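You operate a simulated robot arm through the tools that you are given. There is no shell and no other tool.

You are at the controls of a simulated robot arm. One attempt, no reset.

## Task
Tare the open jar, fill it to 100 ml with plain water and weigh the water.
Fine: press tare once; leave the jar open on the pan, balance on; close the knob. Set down upright: glass jar.
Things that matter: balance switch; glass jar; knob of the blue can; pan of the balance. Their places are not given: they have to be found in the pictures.

Only the result counts: the job must be done as asked and must still hold three seconds after the hand-in. Knocking over, shifting, dropping, spilling or breaking anything else fails it.

## Robot
A 7-joint arm with a two-finger parallel gripper, fixed in place. Base frame: the origin is on the floor under the middle of its stand, x ahead of it, y to its left, z up; the work surface is at about z = 0.907. Units: m, degrees, N and s.
With the tool pointing down near the work surface it reaches from about 0.24 to 0.68 m from the base axis. Its first joint turns from -66.0 to 66.0 degrees. Payload 2.4 kg.
The tool frame sits at the grasp point between the pads (the TCP): z along the fingers, y along the line on which they close. The tips reach 0.03 m beyond it. The gripper opens to 0.094 m. The fingers are 0.028 m wide and 0.01 m thick; the gripper's body (0.05 by 0.096 m) begins 0.055 m behind the TCP.
Orientation is that of the tool frame in the base frame, as a unit quaternion [x, y, z, w]. With the fingers straight down and closing along the base's y, the tool's x points along the base's -x, its y along +y and its z along -z.

## Interface
- The arm moves only by the tool step_arm. Its argument "increments" is a list of rows, each a list of 2 entries, a list of its own where there are three numbers: the shift along the tool's x, y, z in m, then the turn, a rotation vector about the tool's x, y, z in degrees. In form: [[[x, y, z], [wx, wy, wz]], ...]. A call has 1 to 20 rows; each row shifts and turns the commanded pose from where the row before left it, along the tool's axes as they then stand. "gripper" is the opening, from 0 (shut) to 1 (fully open), set as the call begins (left out, the last holds). Each row takes 0.2 s and may step no farther than 0.05 m and 8.6 degrees from the row before; otherwise, or with a gripper value out of range, the whole call is refused. Where a pose cannot be reached the arm comes as near as it can. A force on the tool above 50 N (or 10 N above the force at the start of the call, whichever is more), or a blocked arm, ends the call early, and 0.2 s more pass. The fingers move at their own pace (about 0.153 m/s each) and stop on an object; they squeeze with about 44 N. The grip force told is the motor's: it shows also when the fingers shut on nothing. Time passes only in rows, and 0.2 s behind the last, so rows that do not move let the fingers close. It gives the time, the measured TCP pose, the force on the tool (base axes), the opening and the grip force at its end, in the units of the frame above (readings bear some noise), with the torque about the TCP (base axes, N m) and any sound that the robot's microphone picked up, and new pictures: "views" is both (left out), scene, wrist or none.
- Cameras (640 x 400 px; columns grow to the right, rows downward): "scene" is fixed at [0.0632, 0.4995, 1.4804]; the picture's right is [-0.49, -0.87, 0.00], its down [-0.36, 0.20, -0.91] and it looks along [0.79, -0.45, -0.41] (base axes); focal length 281 px, centre (320, 200). "wrist" rides on the gripper at [0.076, 0.014, -0.103] in the tool frame; the picture's right is [-0.18, 0.98, 0.00], its down [-0.75, -0.14, -0.64] and it looks along [-0.63, -0.12, 0.77] (tool axes); focal length 243 px, centre (320, 200).
- measure_at(camera, pixels): for up to 12 pixels [column, row] of the newest picture of that camera ("zoom" is the newest enlarged one), the place [x, y, z] in the base frame of the surface seen there, good to about 0.003 m, but the place of the scene camera against the robot may be out by one fixed shift of up to 0.025 m in any direction. It takes no simulated time.
- enlarge(camera, box): a new picture of the part [left, top, right, bottom] of that camera's present view, enlarged. It takes no simulated time.
- hand_in(): hands the job in; it is judged then, once.

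Open the gripper and draw the arm clear of the work before you hand the job in, unless the task says otherwise.

The tools are called after "Call:" as name(argument=value, ...) on one line, values as JSON. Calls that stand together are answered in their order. step_arm: Moves the arm, as the interface text tells. Its arguments: {"type":"object","properties":{"increments":{"type":"array","items":{"type":"array"}},"gripper":{"type":"number"},"views":{"type":"string","enum":["both","scene","wrist","none"]}},"required":["increments"]} The other tools are called the same way: measure_at (camera, pixels) gives the place of the surface under pixels of a picture; enlarge (camera, box) takes an enlarged picture of a part of a camera's view; hand_in () hands the job in.

At the start:

```text
clock: 0.0
position: [0.335, 0.1615, 1.3254]
tcp_rot: [-0.001, 1.0, 0.0, 0.0]
wrist_force: [0.8, 0.2, 1.0]
torque: [0.01, -0.01, 0.02]
grip_width: 0.0942
gripper_force: 0.0
```

scene: 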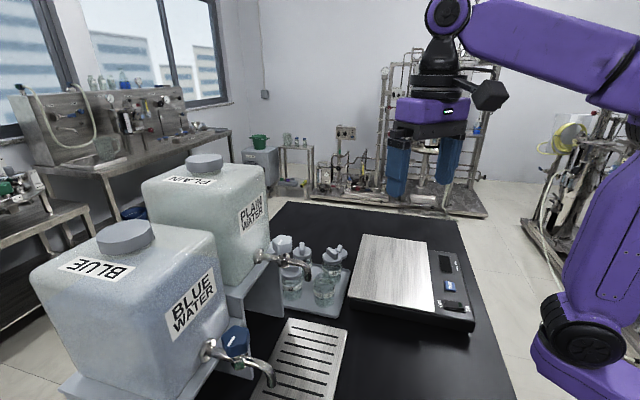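
wrist: 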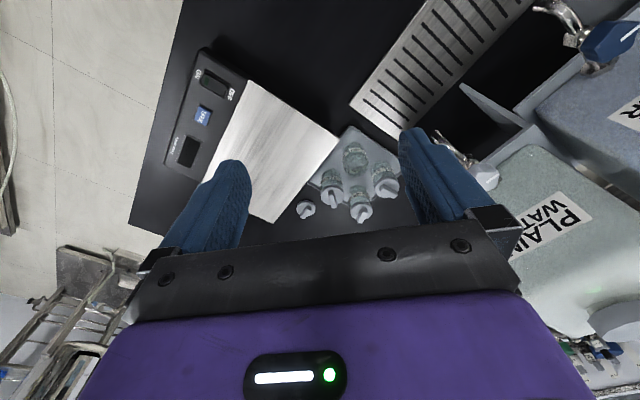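

The scene shows two cans (blue, plain), a drip tray, a tray with glass jars near (315,275), and a balance near (410,275). I enlarge these areas for details.

Call:
enlarge(camera="scene", box=[240, 220, 360, 320])

Call:
enlarge(camera="scene", box=[340, 220, 490, 340])

Call:
enlarge(camera="scene", box=[130, 220, 370, 400])

Call:
enlarge(camera="wrist", box=[270, 110, 430, 240])

Call:
enlarge(camera="wrist", box=[150, 40, 350, 240])

Call:
enlarge(camera="wrist", box=[440, 0, 640, 240])

```text
4.00 times, centred on (300, 270) of scene
```

zoom: 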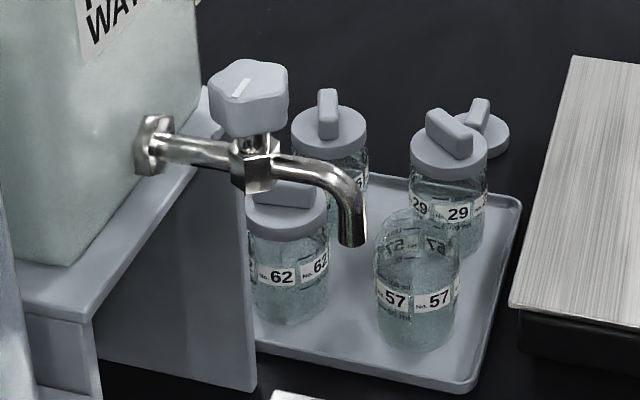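

```text
3.33 times, centred on (415, 280) of scene
```

zoom: 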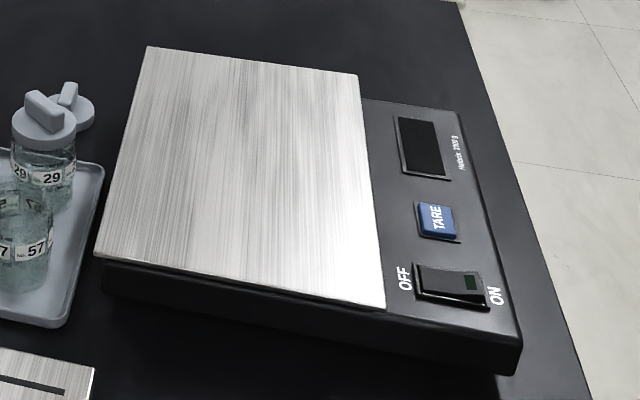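

```text
2.22 times, centred on (250, 310) of scene
```

zoom: 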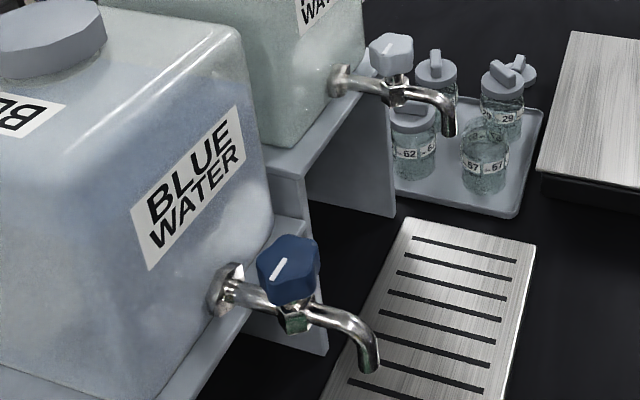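

```text
3.08 times, centred on (350, 175) of wrist
```

zoom: 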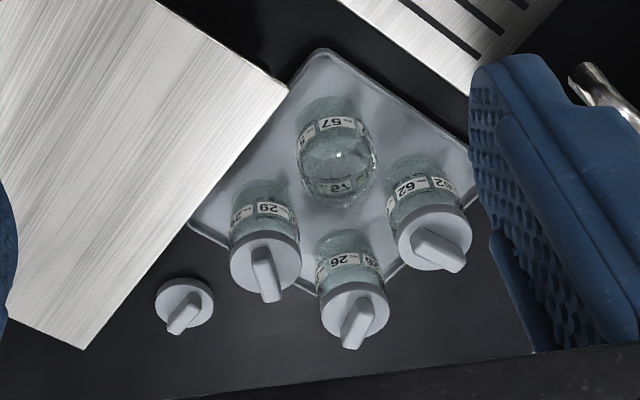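

```text
2.00 times, centred on (250, 140) of wrist
```

zoom: 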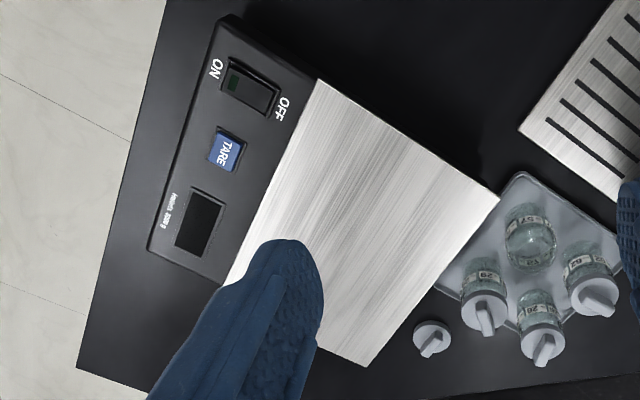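

```text
1.67 times, centred on (540, 120) of wrist
```

zoom: 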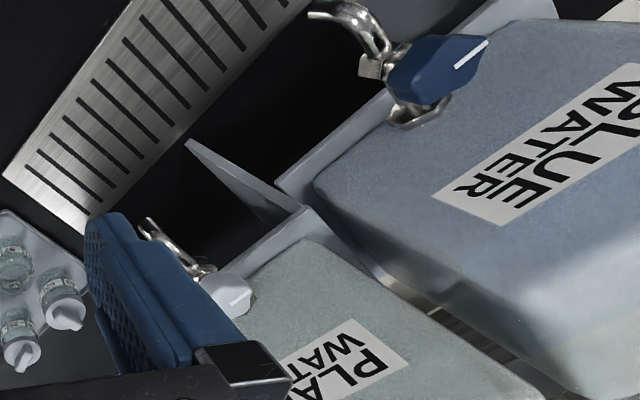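

The open jar is No. 57, the one without a lid; both knobs have a white mark. I measure key points in the scene picture.

Call:
measure_at(camera="scene", pixels=[[287, 243], [288, 258], [306, 279], [270, 257], [325, 290], [322, 303], [297, 320], [345, 328], [237, 340], [270, 383], [240, 360], [208, 350]])

Call:
measure_at(camera="scene", pixels=[[370, 236], [424, 243], [362, 295], [430, 311], [450, 287], [446, 263], [448, 303], [457, 307], [472, 325], [460, 255], [325, 276], [340, 305]])

Call:
measure_at(camera="wrist", pixels=[[354, 150], [353, 160], [354, 175], [202, 115], [186, 152], [212, 82], [211, 82], [246, 90], [338, 140], [275, 220], [340, 127], [385, 185]])

Call:
measure_at(camera="wrist", pixels=[[352, 105], [398, 135], [430, 0], [538, 4], [575, 20], [615, 40], [485, 160], [515, 180], [510, 175], [595, 30], [500, 50], [410, 60]])

```text
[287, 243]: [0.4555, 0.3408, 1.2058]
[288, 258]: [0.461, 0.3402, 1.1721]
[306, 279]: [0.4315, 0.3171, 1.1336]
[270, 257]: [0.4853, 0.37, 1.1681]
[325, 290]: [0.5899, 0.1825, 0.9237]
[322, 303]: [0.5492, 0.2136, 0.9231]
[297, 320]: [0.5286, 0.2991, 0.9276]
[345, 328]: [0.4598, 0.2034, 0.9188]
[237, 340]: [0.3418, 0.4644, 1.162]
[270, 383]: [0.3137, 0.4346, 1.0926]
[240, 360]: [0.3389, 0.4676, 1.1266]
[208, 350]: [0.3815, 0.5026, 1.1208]
```

```text
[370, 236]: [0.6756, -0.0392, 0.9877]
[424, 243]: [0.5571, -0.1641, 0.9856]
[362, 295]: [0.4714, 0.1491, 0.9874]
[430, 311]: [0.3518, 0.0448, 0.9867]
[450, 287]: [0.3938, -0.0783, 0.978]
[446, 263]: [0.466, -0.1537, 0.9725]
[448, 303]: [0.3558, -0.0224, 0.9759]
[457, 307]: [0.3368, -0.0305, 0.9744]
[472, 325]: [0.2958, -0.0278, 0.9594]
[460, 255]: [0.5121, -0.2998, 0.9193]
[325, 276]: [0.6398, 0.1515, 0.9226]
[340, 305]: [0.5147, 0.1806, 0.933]
```

```text
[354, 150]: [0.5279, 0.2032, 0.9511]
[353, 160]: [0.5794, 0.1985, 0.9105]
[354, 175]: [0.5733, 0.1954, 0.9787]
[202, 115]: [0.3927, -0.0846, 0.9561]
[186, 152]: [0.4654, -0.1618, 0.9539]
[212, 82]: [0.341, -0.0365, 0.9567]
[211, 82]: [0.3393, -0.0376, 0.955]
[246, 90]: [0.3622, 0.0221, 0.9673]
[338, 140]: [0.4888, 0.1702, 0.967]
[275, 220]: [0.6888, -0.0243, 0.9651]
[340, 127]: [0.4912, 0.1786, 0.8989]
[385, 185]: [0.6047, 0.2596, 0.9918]
```

```text
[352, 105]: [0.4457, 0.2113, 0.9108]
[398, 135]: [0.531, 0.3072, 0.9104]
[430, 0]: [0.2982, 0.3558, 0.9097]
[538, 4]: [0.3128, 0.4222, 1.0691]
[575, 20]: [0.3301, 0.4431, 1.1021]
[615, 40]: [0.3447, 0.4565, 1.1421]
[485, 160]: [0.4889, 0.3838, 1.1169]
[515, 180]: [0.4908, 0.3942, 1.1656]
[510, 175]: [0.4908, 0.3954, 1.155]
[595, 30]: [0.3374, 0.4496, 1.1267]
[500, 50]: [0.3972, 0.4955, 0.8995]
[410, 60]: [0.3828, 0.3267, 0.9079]
```

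The offset between scene and wrist measurements is about (0, +0.007, +0.02); the wrist values I take as true. I move over the balance to look closely at the switch and tare key.

Call:
step_arm(increments=[[[0.001, -0.032, 0.034], [0, 0, 0]], [[0.001, -0.032, 0.034], [0, 0, 0]], [[0.001, -0.032, 0.034], [0, 0, 0]], [[0.001, -0.032, 0.034], [0, 0, 0]], [[0.001, -0.032, 0.034], [0, 0, 0]], [[0.001, -0.032, 0.034], [0, 0, 0]], [[0, 0, 0], [0, 0, 0]]], gripper=0.0)

```text
clock: 1.6
position: [0.331, -0.0285, 1.1194]
tcp_rot: [0.0, 1.0, 0.0, 0.0]
wrist_force: [0.1, -0.3, -1.2]
torque: [0.01, 0.0, -0.05]
grip_width: 0.0001
gripper_force: 33.3
```

scene: 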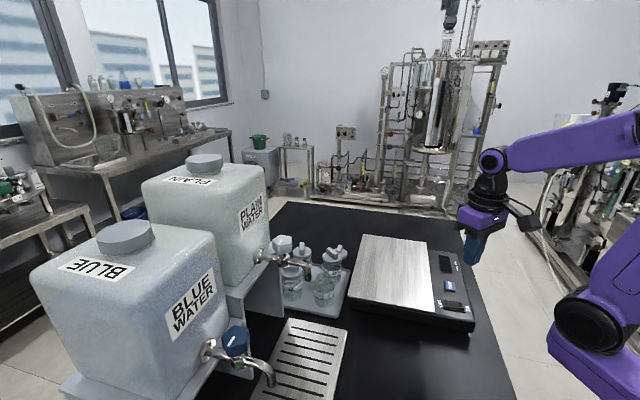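
wrist: 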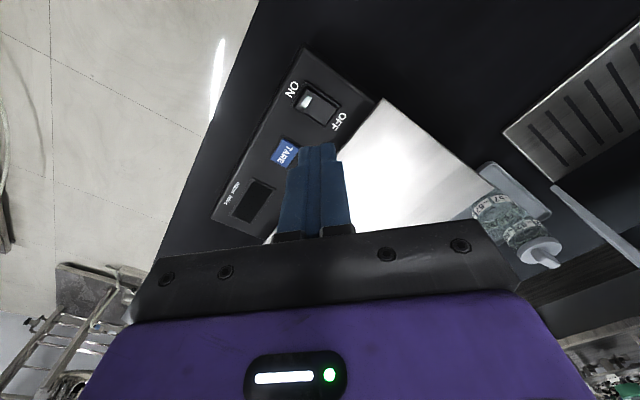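

The switch is at about (318,103) and the TARE key at (285,152) in the wrist picture. I enlarge and measure them.

Call:
enlarge(camera="wrist", box=[200, 30, 400, 230])

Call:
measure_at(camera="wrist", pixels=[[308, 100], [318, 105], [328, 112], [306, 88], [303, 115], [334, 100], [285, 152], [292, 142], [278, 160], [252, 200], [375, 115], [290, 70]])

```text
2.00 times, centred on (300, 130) of wrist
```

zoom: 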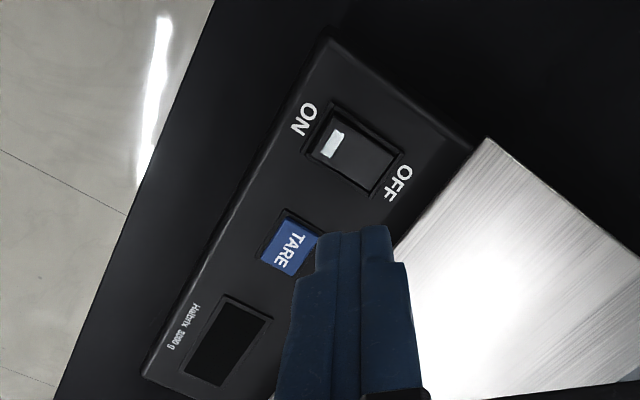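

```text
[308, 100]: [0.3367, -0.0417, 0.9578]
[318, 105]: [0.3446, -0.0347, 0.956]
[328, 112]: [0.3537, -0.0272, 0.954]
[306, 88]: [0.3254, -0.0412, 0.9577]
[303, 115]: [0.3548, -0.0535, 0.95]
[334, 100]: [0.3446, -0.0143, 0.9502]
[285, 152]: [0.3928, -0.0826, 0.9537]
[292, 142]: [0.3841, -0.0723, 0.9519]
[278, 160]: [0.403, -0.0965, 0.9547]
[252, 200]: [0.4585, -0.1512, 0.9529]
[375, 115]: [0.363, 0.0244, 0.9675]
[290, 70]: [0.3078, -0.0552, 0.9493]
```

The ON half of the rocker lies higher (z 0.958 vs 0.954), so the balance is off. I measure the rocker's edges to aim the press.

Call:
measure_at(camera="wrist", pixels=[[302, 95], [304, 97], [306, 99], [310, 101], [314, 103], [322, 107], [330, 111], [333, 113], [313, 93], [321, 120], [310, 113], [325, 97]])

Call:
enlarge(camera="wrist", box=[280, 75, 360, 135])

```text
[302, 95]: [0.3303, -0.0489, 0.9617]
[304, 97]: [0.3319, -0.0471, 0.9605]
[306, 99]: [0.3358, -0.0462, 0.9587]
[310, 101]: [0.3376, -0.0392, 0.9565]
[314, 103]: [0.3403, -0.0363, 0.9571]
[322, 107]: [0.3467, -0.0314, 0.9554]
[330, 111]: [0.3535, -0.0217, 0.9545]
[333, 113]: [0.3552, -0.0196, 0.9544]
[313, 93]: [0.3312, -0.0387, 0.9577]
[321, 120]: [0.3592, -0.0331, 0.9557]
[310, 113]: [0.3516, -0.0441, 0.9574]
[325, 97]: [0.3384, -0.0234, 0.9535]
```

```text
6.67 times, centred on (320, 105) of wrist
```

zoom: 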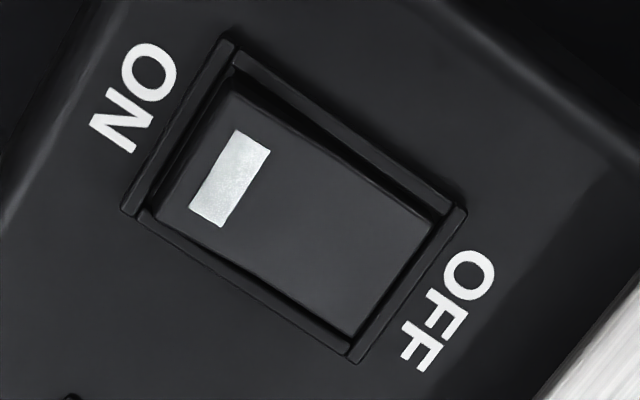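

The rocker's raised ON half (indicator at pixel (306,102)) lies near (0.336,-0.044,0.958). I turn the closed gripper 45° to align with the rocker, come above it and tilt 12° so one tip edge will press on the ON half.

Call:
step_arm(increments=[[[0, 0, 0], [0, 0, -7.5]], [[0, 0, 0], [0, 0, -7.5]], [[0, 0, 0], [0, 0, -7.5]], [[0, 0, 0], [0, 0, -7.5]], [[0, 0, 0], [0, 0, -7.5]], [[0, 0, 0], [0, 0, -7.5]], [[0.0051, -0.005, 0.03], [0, 0, 0]], [[0.0051, -0.005, 0.03], [0, 0, 0]], [[0.0051, -0.005, 0.029], [0, 0, 0]], [[0, 0, 0], [0, 6, 0]], [[0, 0, 0], [0, 6, 0]], [[0, 0, 0], [0, 0, 0]]])

```text
clock: 4.2
position: [0.3296, -0.0522, 1.033]
tcp_rot: [-0.38, 0.919, -0.039, -0.096]
wrist_force: [-0.1, -0.9, -0.1]
torque: [0.0, 0.04, 0.06]
grip_width: 0.0001
gripper_force: 32.7
```

scene: 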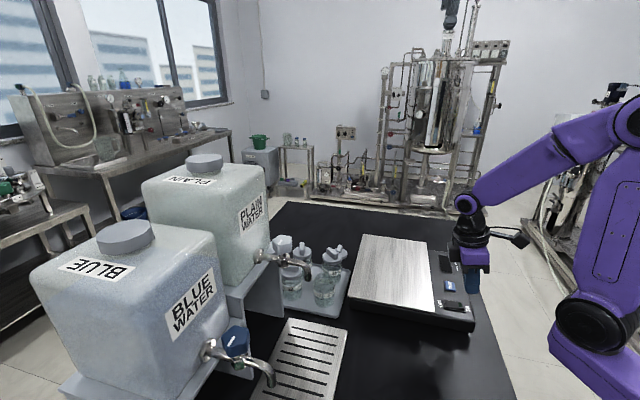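
wrist: 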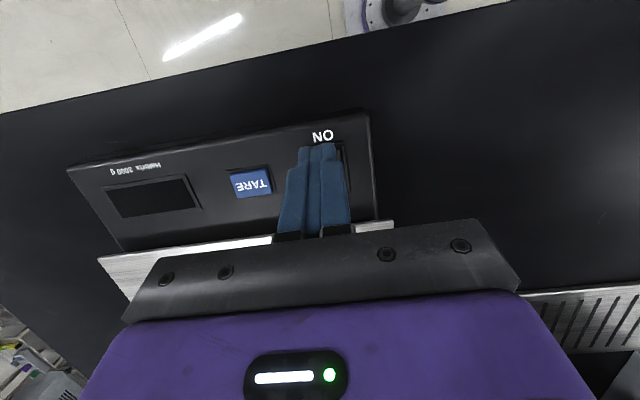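

The tool is tilted above the rocker. I enlarge the wrist picture around the tip to check alignment.

Call:
enlarge(camera="wrist", box=[260, 90, 400, 210])

Call:
measure_at(camera="wrist", pixels=[[312, 150], [328, 148], [345, 160], [340, 165], [250, 184], [323, 136], [300, 165], [353, 175]])

```text
3.33 times, centred on (330, 150) of wrist
```

zoom: 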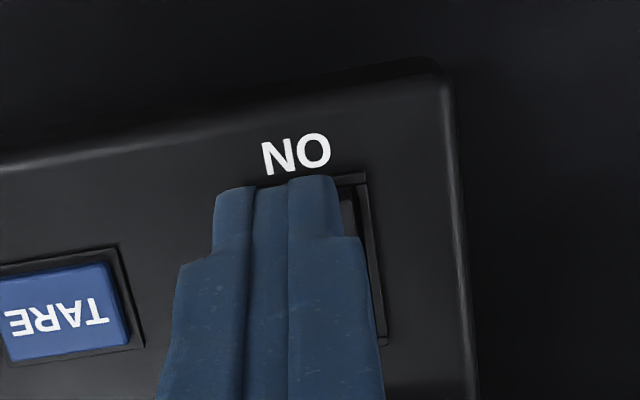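

```text
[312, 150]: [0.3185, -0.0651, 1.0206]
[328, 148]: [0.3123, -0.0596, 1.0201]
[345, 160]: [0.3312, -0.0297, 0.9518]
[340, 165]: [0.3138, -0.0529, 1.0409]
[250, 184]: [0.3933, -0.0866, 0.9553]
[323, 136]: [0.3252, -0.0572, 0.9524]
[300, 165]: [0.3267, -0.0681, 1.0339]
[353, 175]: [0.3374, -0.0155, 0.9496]
```

The tip is laterally aligned with the rocker. I descend to just above it, then press slowly in 2 mm steps.

Call:
step_arm(increments=[[[-0.0102, 0, 0.0346], [0, 0, 0]], [[0, 0, 0], [0, 0, 0]], [[-0.0004, 0, 0.00196], [0, 0, 0]], [[-0.0004, 0, 0.00196], [0, 0, 0]], [[-0.0004, 0, 0.00196], [0, 0, 0]], [[0, 0, 0], [0, 0, 0]]])

```text
clock: 5.6
position: [0.3322, -0.0506, 0.9891]
tcp_rot: [-0.379, 0.92, -0.039, -0.095]
wrist_force: [-0.7, 0.1, -0.9]
torque: [-0.02, -0.02, -0.03]
grip_width: 0.0
gripper_force: 32.7
heard: click
```

scene: 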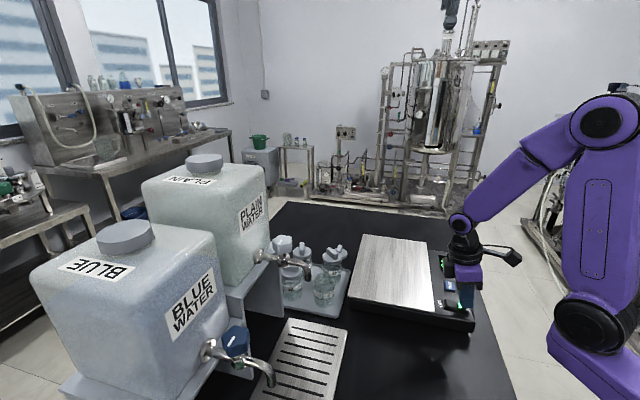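
wrist: 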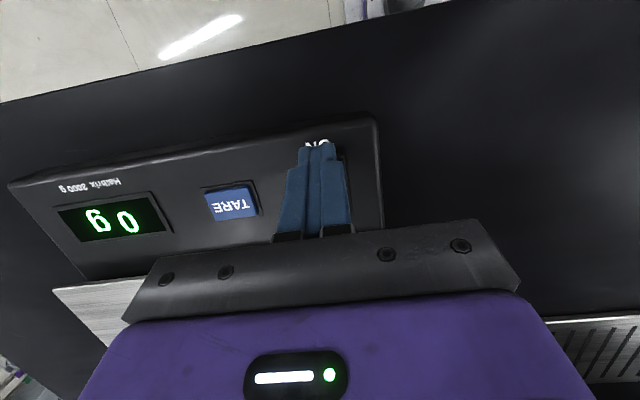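

A click was heard and the display shows "0 g": the balance is on. I retreat upward, level and unrotate the tool, then move to look over the jars.

Call:
step_arm(increments=[[[0.0083, 0, -0.0391], [0, 0, 0]], [[0.0083, 0, -0.0391], [0, 0, 0]], [[0.0083, 0, -0.0391], [0, 0, 0]], [[0.0083, 0, -0.0391], [0, 0, 0]], [[0, 0, 0], [0, -6, 0]], [[0, 0, 0], [0, -6, 0]], [[0, 0, 0], [0, 0, 7.5]], [[0, 0, 0], [0, 0, 7.5]], [[0, 0, 0], [0, 0, 7.5]], [[0, 0, 0], [0, 0, 7.5]], [[0, 0, 0], [0, 0, 7.5]], [[0, 0, 0], [0, 0, 7.5]], [[-0.025, 0.04, 0], [0, 0, 0]], [[-0.025, 0.04, 0], [0, 0, 0]], [[-0.025, 0.04, 0], [0, 0, 0]], [[-0.025, 0.04, 0], [0, 0, 0]], [[-0.025, 0.04, 0], [0, 0, 0]], [[0, 0, 0], [0, 0, 0]]])

```text
clock: 9.4
position: [0.4583, 0.1508, 1.1514]
tcp_rot: [0.0, 1.0, 0.001, 0.001]
wrist_force: [0.1, 0.1, 1.3]
torque: [-0.02, 0.02, 0.04]
grip_width: 0.0
gripper_force: 32.7
```

scene: 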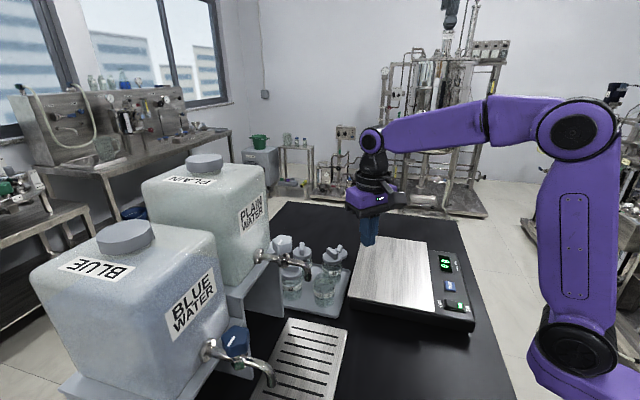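
wrist: 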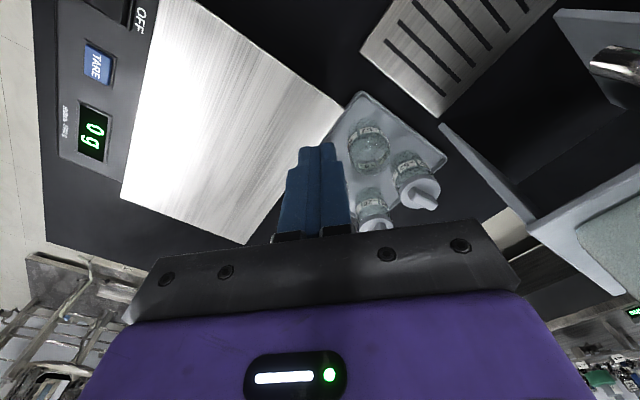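

Jar 57 (open) is at (370,148) in the wrist view. I enlarge and measure around it.

Call:
enlarge(camera="wrist", box=[320, 80, 460, 240])

Call:
enlarge(camera="scene", box=[270, 230, 360, 320])

Call:
measure_at(camera="wrist", pixels=[[368, 130], [368, 140], [366, 165], [350, 152], [388, 150], [370, 150], [422, 190], [372, 225], [410, 165], [360, 100], [343, 110], [440, 165]])

```text
2.50 times, centred on (390, 160) of wrist
```

zoom: 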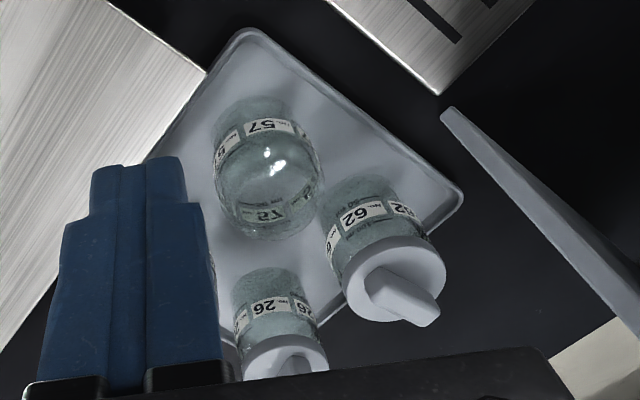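

```text
4.44 times, centred on (315, 275) of scene
```

zoom: 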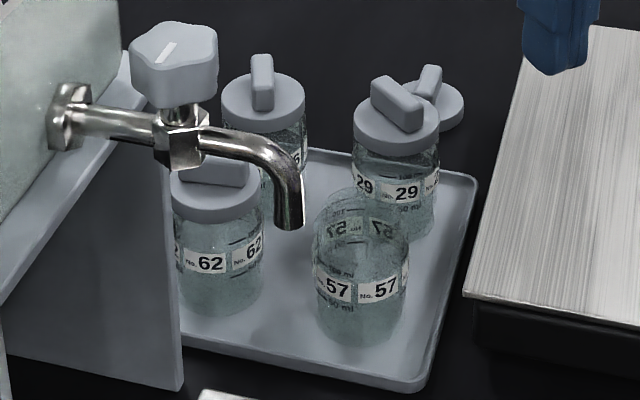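

```text
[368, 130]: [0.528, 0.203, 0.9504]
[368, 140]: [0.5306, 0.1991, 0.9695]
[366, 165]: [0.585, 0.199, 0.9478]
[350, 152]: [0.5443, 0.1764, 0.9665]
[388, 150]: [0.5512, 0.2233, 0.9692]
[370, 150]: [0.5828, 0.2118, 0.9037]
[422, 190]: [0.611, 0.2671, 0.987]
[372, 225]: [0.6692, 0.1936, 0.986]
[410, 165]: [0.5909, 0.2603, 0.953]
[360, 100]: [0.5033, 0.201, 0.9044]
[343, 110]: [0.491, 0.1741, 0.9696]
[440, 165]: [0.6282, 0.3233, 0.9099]
```

Jar 57 stands at about (0.556,0.201) with graduation marks (50, 100 ml). Next I look closely at the plain tap, moving to a viewpoint in front of it.

Call:
step_arm(increments=[[[0.0, 0.0, -0.035], [0, 0, 0]], [[0.02, 0.01, -0.03], [0, 0, 0]], [[0.02, 0.02, -0.03], [0, 0, 0]], [[0.03, 0.03, -0.015], [0, 0, 0]], [[0.03, 0.03, 0], [0, 0, 0]], [[0, 0, 0], [0, 0, 0]]])

```text
clock: 10.8
position: [0.3555, 0.2416, 1.2579]
tcp_rot: [0.0, 1.0, 0.001, 0.001]
wrist_force: [-0.8, 0.2, -0.1]
torque: [-0.01, -0.02, -0.02]
grip_width: 0.0
gripper_force: 32.6
```

scene: 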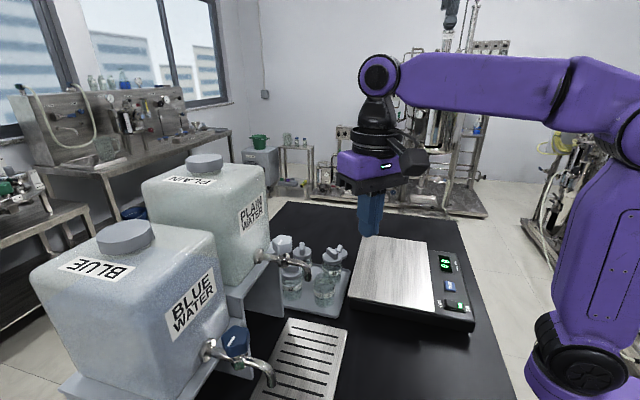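
wrist: 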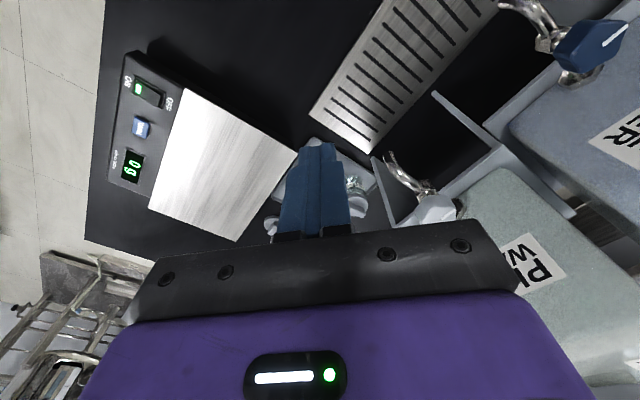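

The plain tap is at about (390–450,155–215) of the wrist view. I enlarge and measure it.

Call:
enlarge(camera="wrist", box=[360, 130, 480, 240])

Call:
measure_at(camera="wrist", pixels=[[389, 155], [388, 160], [392, 162], [400, 175], [410, 182], [425, 200], [435, 208], [445, 205], [455, 200], [430, 215], [425, 188], [415, 215]])

Call:
measure_at(camera="wrist", pixels=[[310, 112], [375, 153], [350, 85], [400, 20], [370, 100], [440, 100], [375, 160], [400, 215], [515, 5], [350, 110], [500, 10], [330, 100]])

```text
3.64 times, centred on (420, 185) of wrist
```

zoom: 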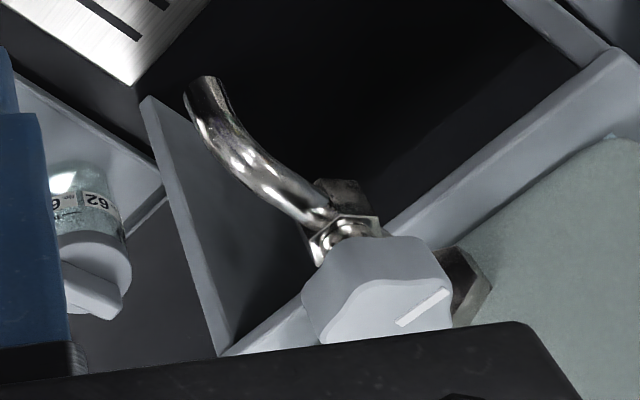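

```text
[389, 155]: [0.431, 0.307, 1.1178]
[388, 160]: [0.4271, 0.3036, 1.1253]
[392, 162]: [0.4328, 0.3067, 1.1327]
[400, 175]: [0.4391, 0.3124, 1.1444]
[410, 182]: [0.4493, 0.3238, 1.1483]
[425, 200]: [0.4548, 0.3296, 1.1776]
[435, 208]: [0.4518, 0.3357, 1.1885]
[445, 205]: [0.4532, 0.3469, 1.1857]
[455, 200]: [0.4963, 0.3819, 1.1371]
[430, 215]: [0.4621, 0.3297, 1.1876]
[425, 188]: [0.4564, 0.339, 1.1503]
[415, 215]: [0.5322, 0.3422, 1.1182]
```

```text
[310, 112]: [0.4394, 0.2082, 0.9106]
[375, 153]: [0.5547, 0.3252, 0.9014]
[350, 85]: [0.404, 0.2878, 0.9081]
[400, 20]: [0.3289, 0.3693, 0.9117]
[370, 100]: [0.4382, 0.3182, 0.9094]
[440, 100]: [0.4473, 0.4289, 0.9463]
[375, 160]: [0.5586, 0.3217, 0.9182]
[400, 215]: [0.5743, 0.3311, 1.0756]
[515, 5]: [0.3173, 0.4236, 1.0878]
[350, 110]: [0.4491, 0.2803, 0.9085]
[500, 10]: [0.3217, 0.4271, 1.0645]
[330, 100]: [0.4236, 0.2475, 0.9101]
```

Spout tip is near (0.430,0.307,1.113), the knob top at z≈1.188, and the drip tray top at z≈0.91. Now I open the gripper partly and go above jar 57 for a closer look.

Call:
step_arm(increments=[[[-0.04, -0.01, 0.01], [0, 0, 0]], [[-0.04, -0.01, 0.02], [0, 0, 0]], [[-0.04, -0.01, 0.025], [0, 0, 0]], [[-0.03, -0.01, 0.03], [0, 0, 0]], [[-0.02, 0.0, 0.03], [0, 0, 0]], [[0, 0, 0], [0, 0, 0]]], gripper=0.82)

```text
clock: 12.2
position: [0.526, 0.1976, 1.1435]
tcp_rot: [0.0, 1.0, 0.0, 0.001]
wrist_force: [-0.5, -0.5, -0.4]
torque: [-0.02, -0.03, 0.02]
grip_width: 0.0771
gripper_force: 0.1
```

scene: 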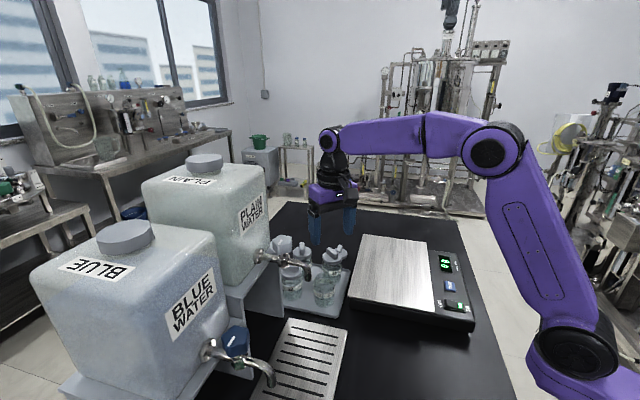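
wrist: 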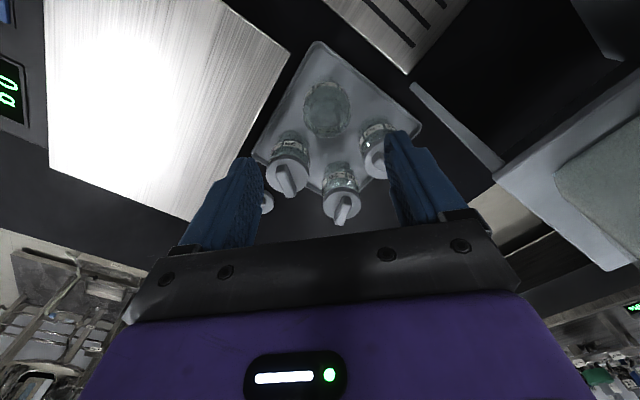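

The jars now lie between the fingers; jar 57 at (327,110). I enlarge and measure rim, lids and handles.

Call:
enlarge(camera="wrist", box=[250, 50, 410, 230])

Call:
measure_at(camera="wrist", pixels=[[327, 85], [327, 93], [326, 134], [327, 138], [305, 112], [349, 112], [327, 112], [290, 178], [285, 182], [342, 210], [372, 160], [320, 45]])

```text
2.22 times, centred on (330, 140) of wrist
```

zoom: 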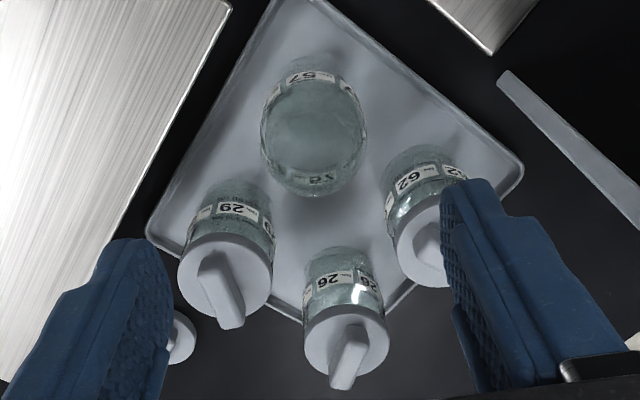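

```text
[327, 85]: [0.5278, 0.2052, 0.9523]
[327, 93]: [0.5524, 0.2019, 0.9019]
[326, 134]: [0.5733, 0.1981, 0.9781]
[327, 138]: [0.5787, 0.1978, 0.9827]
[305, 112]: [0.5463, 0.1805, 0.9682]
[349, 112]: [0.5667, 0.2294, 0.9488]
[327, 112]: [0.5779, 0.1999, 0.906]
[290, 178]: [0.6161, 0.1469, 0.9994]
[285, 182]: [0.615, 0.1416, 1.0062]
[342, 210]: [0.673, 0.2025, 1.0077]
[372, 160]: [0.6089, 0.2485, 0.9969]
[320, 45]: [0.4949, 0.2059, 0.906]
```

Handles top out at z≈1.008, the jar rim at ≈0.983, and the jar's centre is (0.555,0.202) with diameter ≈0.053. I come down above the jar to z=1.04 and check.

Call:
step_arm(increments=[[[-0.0292, 0.0019, 0.03], [0, 0, 0]], [[0, 0, 0.04], [0, 0, 0]], [[0, 0, 0.03], [0, 0, 0]], [[0, 0, 0], [0, 0, 0]]])

```text
clock: 13.2
position: [0.5557, 0.2022, 1.0455]
tcp_rot: [0.0, 1.0, 0.0, 0.0]
wrist_force: [-0.6, 0.3, 0.3]
torque: [0.01, 0.0, 0.05]
grip_width: 0.0772
gripper_force: 0.1
```

scene: 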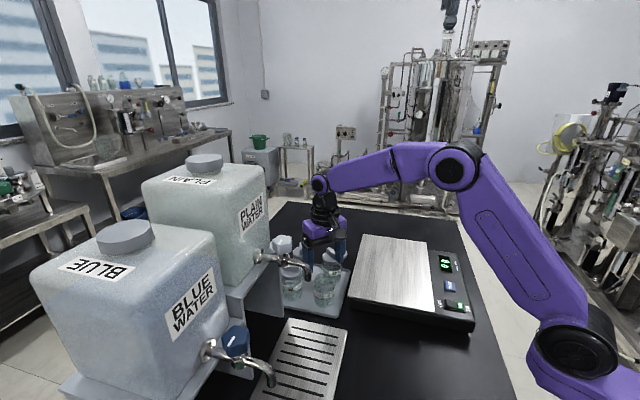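
wrist: 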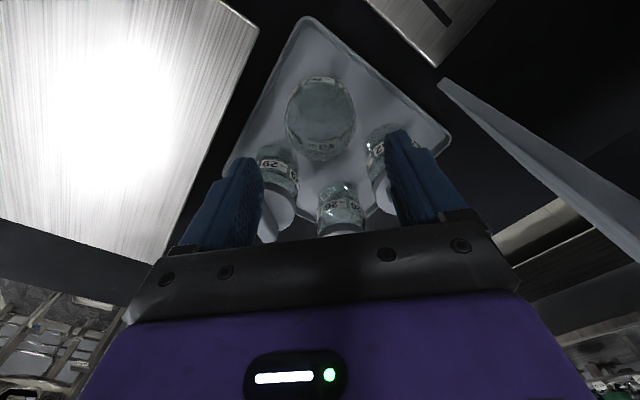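

I enlarge to verify the jar's centring between the fingers, since the rim ellipse looks at row ~117.

Call:
enlarge(camera="wrist", box=[260, 60, 400, 200])

Call:
measure_at(camera="wrist", pixels=[[322, 78], [322, 82], [322, 86], [322, 155], [322, 158], [322, 161], [287, 118], [291, 118], [355, 118], [351, 118], [322, 148], [340, 82]])

```text
2.86 times, centred on (330, 130) of wrist
```

zoom: 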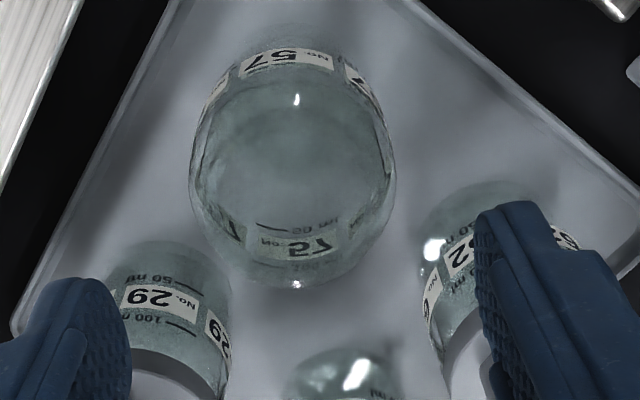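

```text
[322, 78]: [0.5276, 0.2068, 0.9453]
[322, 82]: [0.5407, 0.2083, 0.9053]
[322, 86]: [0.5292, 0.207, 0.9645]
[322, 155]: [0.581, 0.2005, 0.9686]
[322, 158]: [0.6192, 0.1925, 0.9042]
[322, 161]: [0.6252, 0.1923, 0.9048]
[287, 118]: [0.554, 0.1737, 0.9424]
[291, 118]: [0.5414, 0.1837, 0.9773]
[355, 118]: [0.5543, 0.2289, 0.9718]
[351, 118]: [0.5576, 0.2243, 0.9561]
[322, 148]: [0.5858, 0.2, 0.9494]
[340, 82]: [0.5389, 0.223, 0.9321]
```

The jar sides (y 0.174 and 0.229, x 0.528 and 0.584) confirm centre (0.556,0.201). I descend to grip height z=0.963.

Call:
step_arm(increments=[[[0, 0, 0.025], [0, 0, 0]], [[0, 0, 0.025], [0, 0, 0]], [[0, 0, 0.02], [0, 0, 0]], [[0, 0, 0.0123], [0, 0, 0]], [[0, 0, 0], [0, 0, 0]]])

```text
clock: 14.4
position: [0.555, 0.2026, 0.9628]
tcp_rot: [0.0, 1.0, 0.001, 0.002]
wrist_force: [-0.9, 0.2, -0.2]
torque: [-0.05, 0.01, -0.04]
grip_width: 0.0772
gripper_force: 0.1
```

scene: 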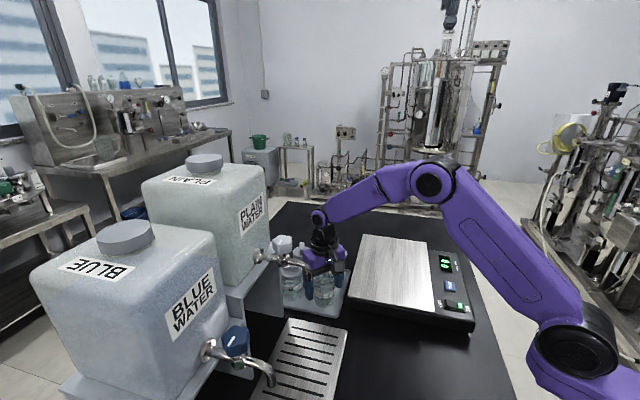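
wrist: 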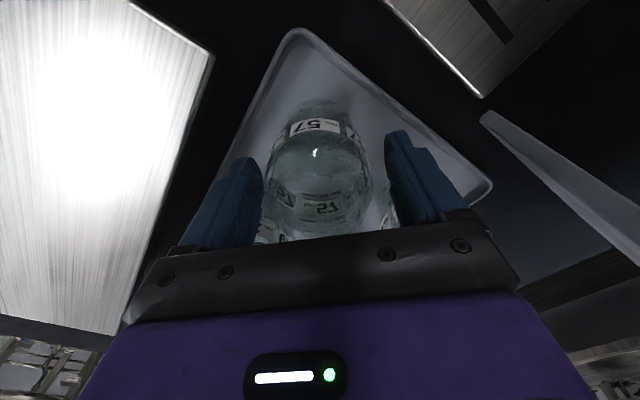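

The fingers stand either side of jar 57 without contact. I close on it.

Call:
step_arm(increments=[[[0, 0, 0], [0, 0, 0]], [[0, 0, 0], [0, 0, 0]], [[0, 0, 0], [0, 0, 0]]], gripper=0.4)

```text
clock: 15.2
position: [0.5553, 0.2028, 0.9633]
tcp_rot: [-0.001, 1.0, 0.0, 0.001]
wrist_force: [-0.3, -1.0, 0.0]
torque: [-0.01, 0.01, 0.02]
grip_width: 0.0556
gripper_force: 44.5
```

scene: 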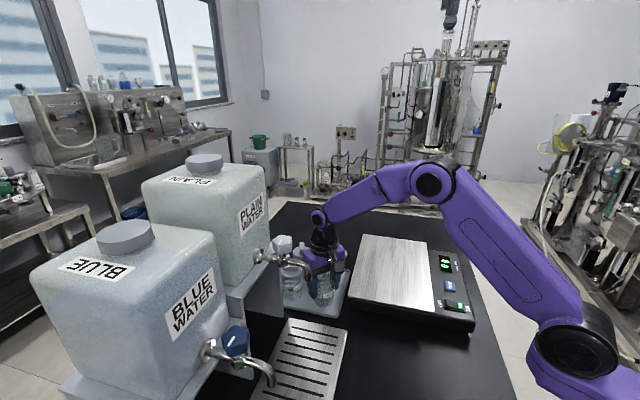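
wrist: 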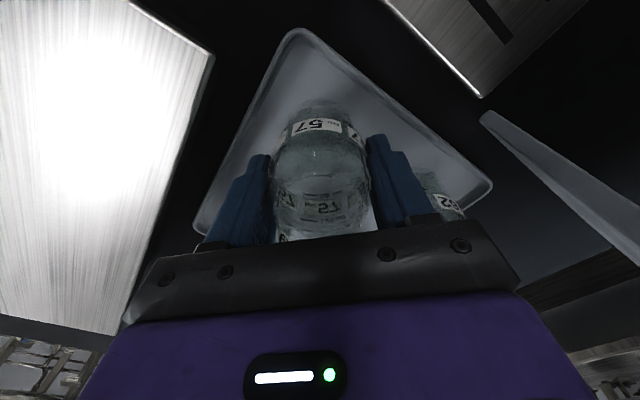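

Jar gripped (width 0.0556, 44 N). I lift it straight up and carry it over the balance pan.

Call:
step_arm(increments=[[[0, 0, -0.02], [0, 0, 0]], [[0, 0, -0.035], [0, 0, 0]], [[0, 0, -0.04], [0, 0, 0]], [[0, 0, -0.04], [0, 0, 0]], [[0.013, -0.0374, 0], [0, 0, 0]], [[0.013, -0.0374, 0], [0, 0, 0]], [[0.013, -0.0374, 0], [0, 0, 0]], [[0.013, -0.0374, 0], [0, 0, 0]], [[0.013, -0.0374, 0], [0, 0, 0]], [[0, 0, 0], [0, 0, 0]]])

```text
clock: 17.4
position: [0.4916, 0.0136, 1.0986]
tcp_rot: [0.0, 1.0, 0.001, 0.001]
wrist_force: [0.6, 1.0, -1.1]
torque: [-0.02, -0.02, 0.01]
grip_width: 0.0555
gripper_force: 44.0
```

scene: 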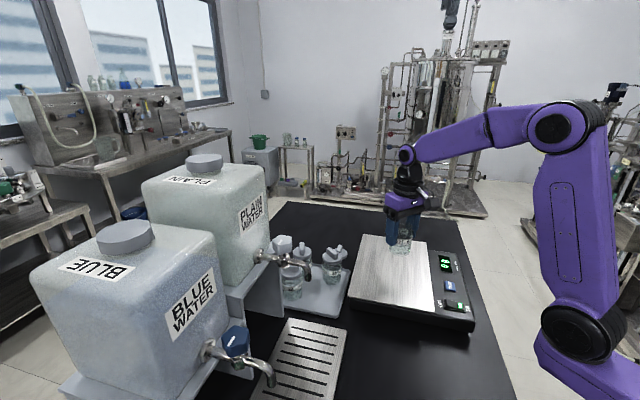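
wrist: 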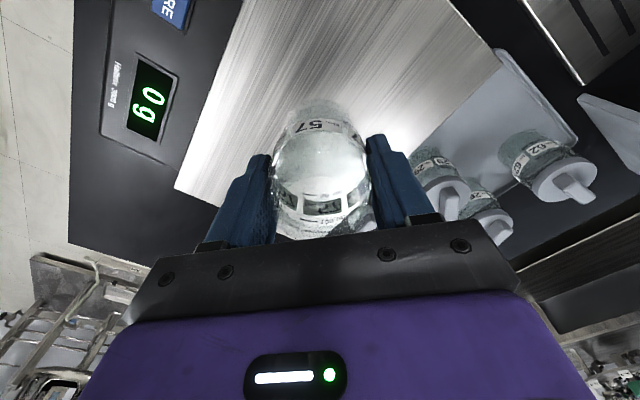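

The jar hangs over the pan at (0.49,0.014). I lower it to a few millimetres above the pan, then creep down with small steps.

Call:
step_arm(increments=[[[0, 0, 0.03], [0, 0, 0]], [[0, 0, 0.025], [0, 0, 0]], [[0, 0, 0.012], [0, 0, 0]], [[0, 0, 0.003], [0, 0, 0]], [[0, 0, 0.002], [0, 0, 0]], [[0, 0, 0], [0, 0, 0]]])

```text
clock: 18.8
position: [0.4906, 0.0154, 1.0271]
tcp_rot: [0.0, 1.0, 0.001, 0.001]
wrist_force: [-0.6, -0.4, -1.0]
torque: [-0.01, 0.01, -0.01]
grip_width: 0.0559
gripper_force: 44.4
```

scene: 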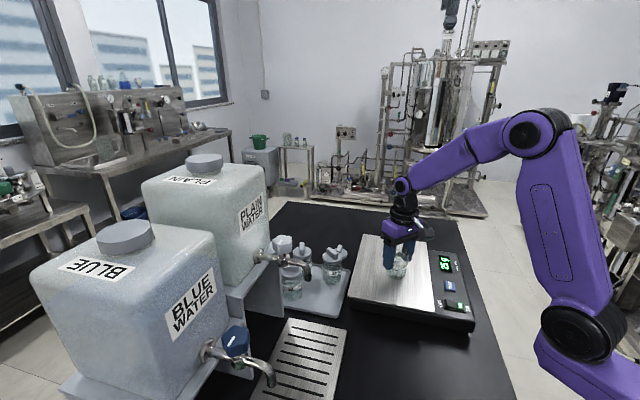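
wrist: 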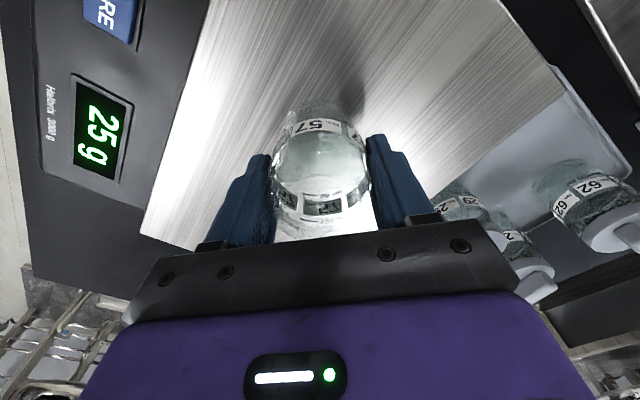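

The display reads 25 g, so the jar's bottom is just touching the pan. I lower one more millimetre and look at the reading.

Call:
step_arm(increments=[[[0, 0, 0.0007], [0, 0, 0]], [[0, 0, 0], [0, 0, 0]]], views="wrist")

```text
clock: 19.4
position: [0.4892, 0.0151, 1.0255]
tcp_rot: [0.0, 1.0, 0.001, 0.002]
wrist_force: [-2.8, -0.3, 6.9]
torque: [-0.19, 0.19, -0.04]
grip_width: 0.0556
gripper_force: 43.3
```

wrist: 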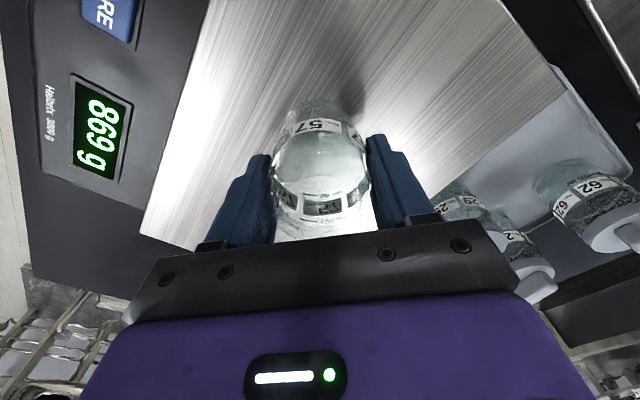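

The jar presses lightly on the pan (869 g, 7 N). I open the fingers to release it.

Call:
step_arm(increments=[[[0, 0, -0.0004], [0, 0, 0]], [[0, 0, 0], [0, 0, 0]], [[0, 0, 0], [0, 0, 0]]], gripper=0.85)

```text
clock: 20.2
position: [0.4906, 0.0141, 1.0254]
tcp_rot: [0.0, 1.0, 0.001, 0.0]
wrist_force: [0.2, 0.4, 0.5]
torque: [0.03, -0.04, 0.01]
grip_width: 0.08
gripper_force: 0.1
```

scene: 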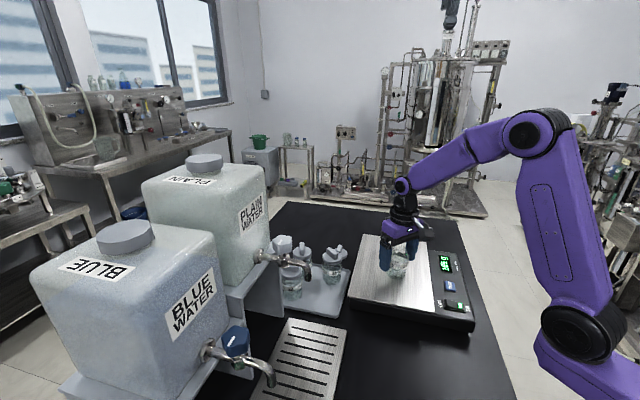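
wrist: 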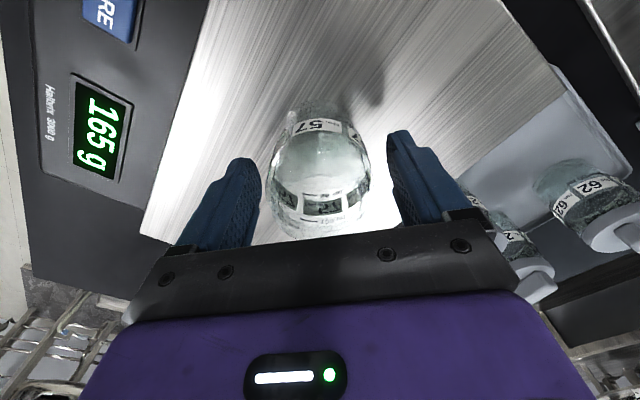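

The released jar weighs 165 g and the fingers are clear. I rise straight up off the jar.

Call:
step_arm(increments=[[[0, 0, -0.03], [0, 0, 0]], [[0, 0, -0.045], [0, 0, 0]], [[0, 0, -0.045], [0, 0, 0]], [[0, 0, 0], [0, 0, 0]]])

Call:
step_arm(increments=[[[0.0344, -0.035, 0], [0, 0, 0]], [[0.0344, -0.035, 0], [0, 0, 0]], [[0.0343, -0.0349, 0], [0, 0, 0]], [[0, 0, 0], [0, 0, -7.5]], [[0, 0, 0], [0, 0, -7.5]], [[0, 0, 0], [0, 0, -7.5]], [[0, 0, 0], [0, 0, -7.5]], [[0, 0, 0], [0, 0, -7.5]], [[0, 0, 0], [0, 0, -7.5]], [[0, 0, 0.04], [0, 0, 0]], [[0, 0, 0.045], [0, 0, 0]], [[0, 0, 0.0407], [0, 0, 0]], [[0, 0, 0], [0, 6, 0]], [[0, 0, 0], [0, 6, 0]], [[0, 0, 0], [0, 0, 0]]], gripper=0.0)

```text
clock: 21.2
position: [0.489, 0.0138, 1.1441]
tcp_rot: [-0.001, 1.0, 0.001, 0.0]
wrist_force: [0.9, 0.1, 0.4]
torque: [-0.02, 0.02, -0.02]
grip_width: 0.08
gripper_force: 0.1
```

scene: 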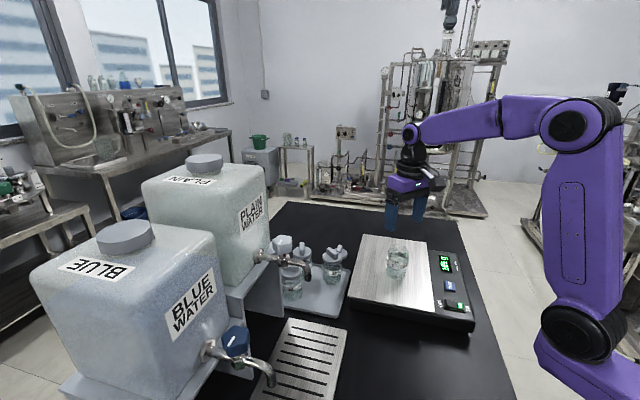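
wrist: 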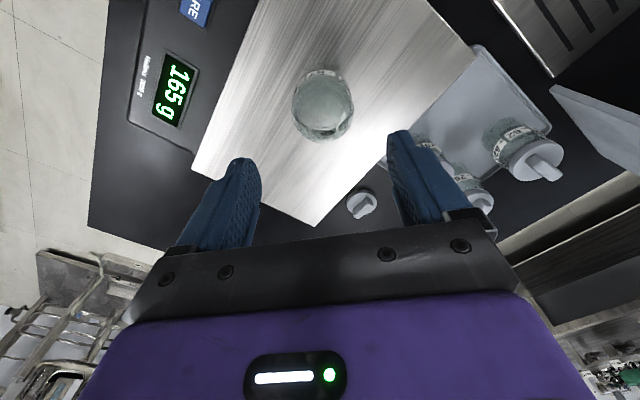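

```text
clock: 24.4
position: [0.3868, -0.0917, 1.02]
tcp_rot: [-0.38, 0.919, -0.04, -0.096]
wrist_force: [-0.3, -0.5, -0.2]
torque: [0.04, 0.0, -0.02]
grip_width: 0.0002
gripper_force: 33.2
```

scene: 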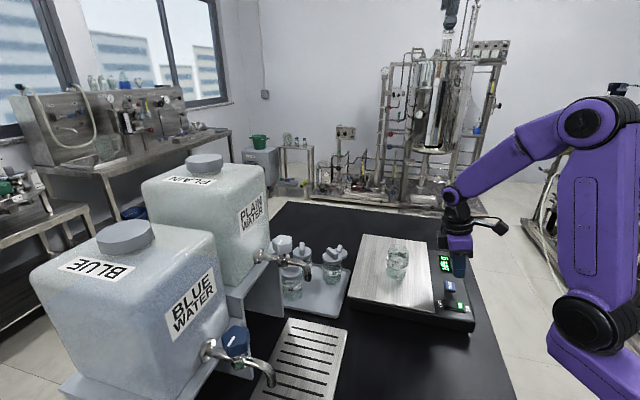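
wrist: 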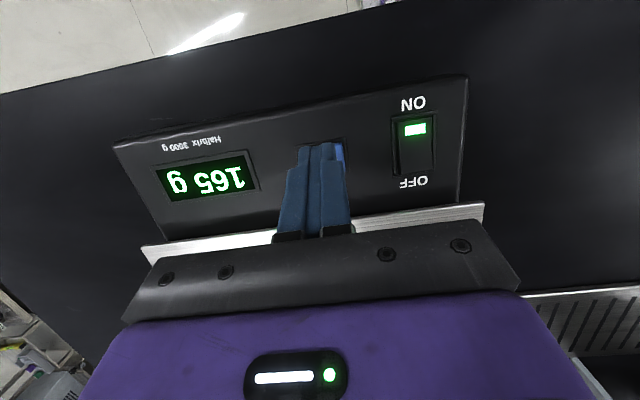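

The jar stands upright on the pan at 165 g; the tip hovers over TARE. I enlarge to check the alignment before the press.

Call:
enlarge(camera="wrist", box=[270, 110, 370, 210])

Call:
measure_at(camera="wrist", pixels=[[340, 152], [338, 147], [343, 160], [322, 142], [345, 145], [290, 150], [300, 145]])

```text
4.00 times, centred on (320, 160) of wrist
```

zoom: 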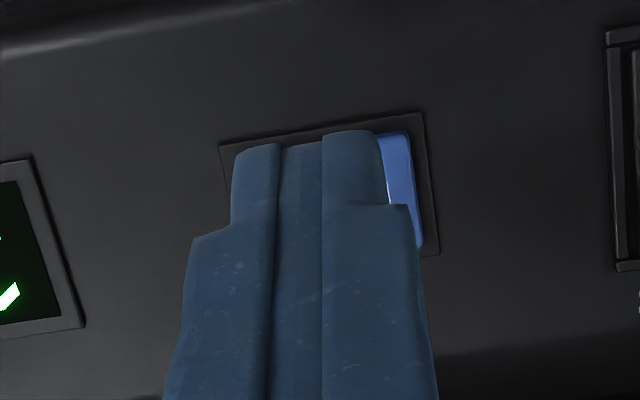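

```text
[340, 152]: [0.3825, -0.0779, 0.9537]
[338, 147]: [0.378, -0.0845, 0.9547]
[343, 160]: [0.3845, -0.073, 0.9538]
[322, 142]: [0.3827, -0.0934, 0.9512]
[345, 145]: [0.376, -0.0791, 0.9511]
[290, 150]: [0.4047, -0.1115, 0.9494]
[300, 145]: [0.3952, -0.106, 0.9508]
```

The predicted contact point (col ~325, row ~159) coincides with the key's centre. I descend and press gently in 2 mm steps.

Call:
step_arm(increments=[[[-0.0058, 0, 0.0274], [0, 0, 0]], [[0, 0, 0], [0, 0, 0]], [[-0.0004, 0, 0.00196], [0, 0, 0]], [[-0.0004, 0, 0.00196], [0, 0, 0]], [[-0.0003, 0, 0.00147], [0, 0, 0]], [[0, 0, 0], [0, 0, 0]]])

```text
clock: 25.8
position: [0.3883, -0.0907, 0.986]
tcp_rot: [-0.38, 0.919, -0.039, -0.096]
wrist_force: [0.2, -0.1, 1.7]
torque: [0.0, -0.05, 0.01]
grip_width: 0.0
gripper_force: 32.6
heard: click
```

scene: 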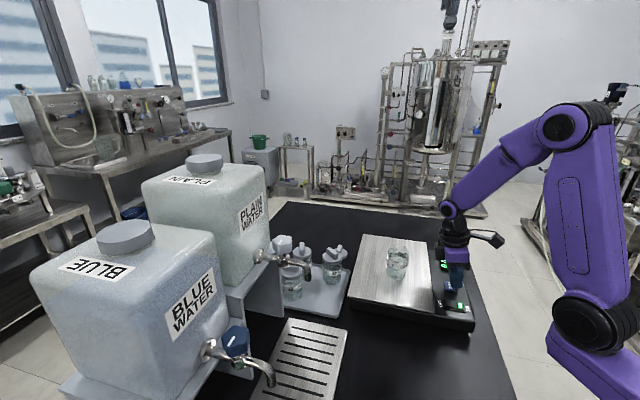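
wrist: 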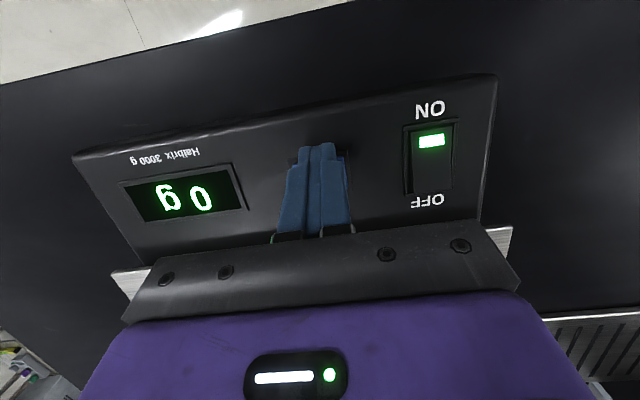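

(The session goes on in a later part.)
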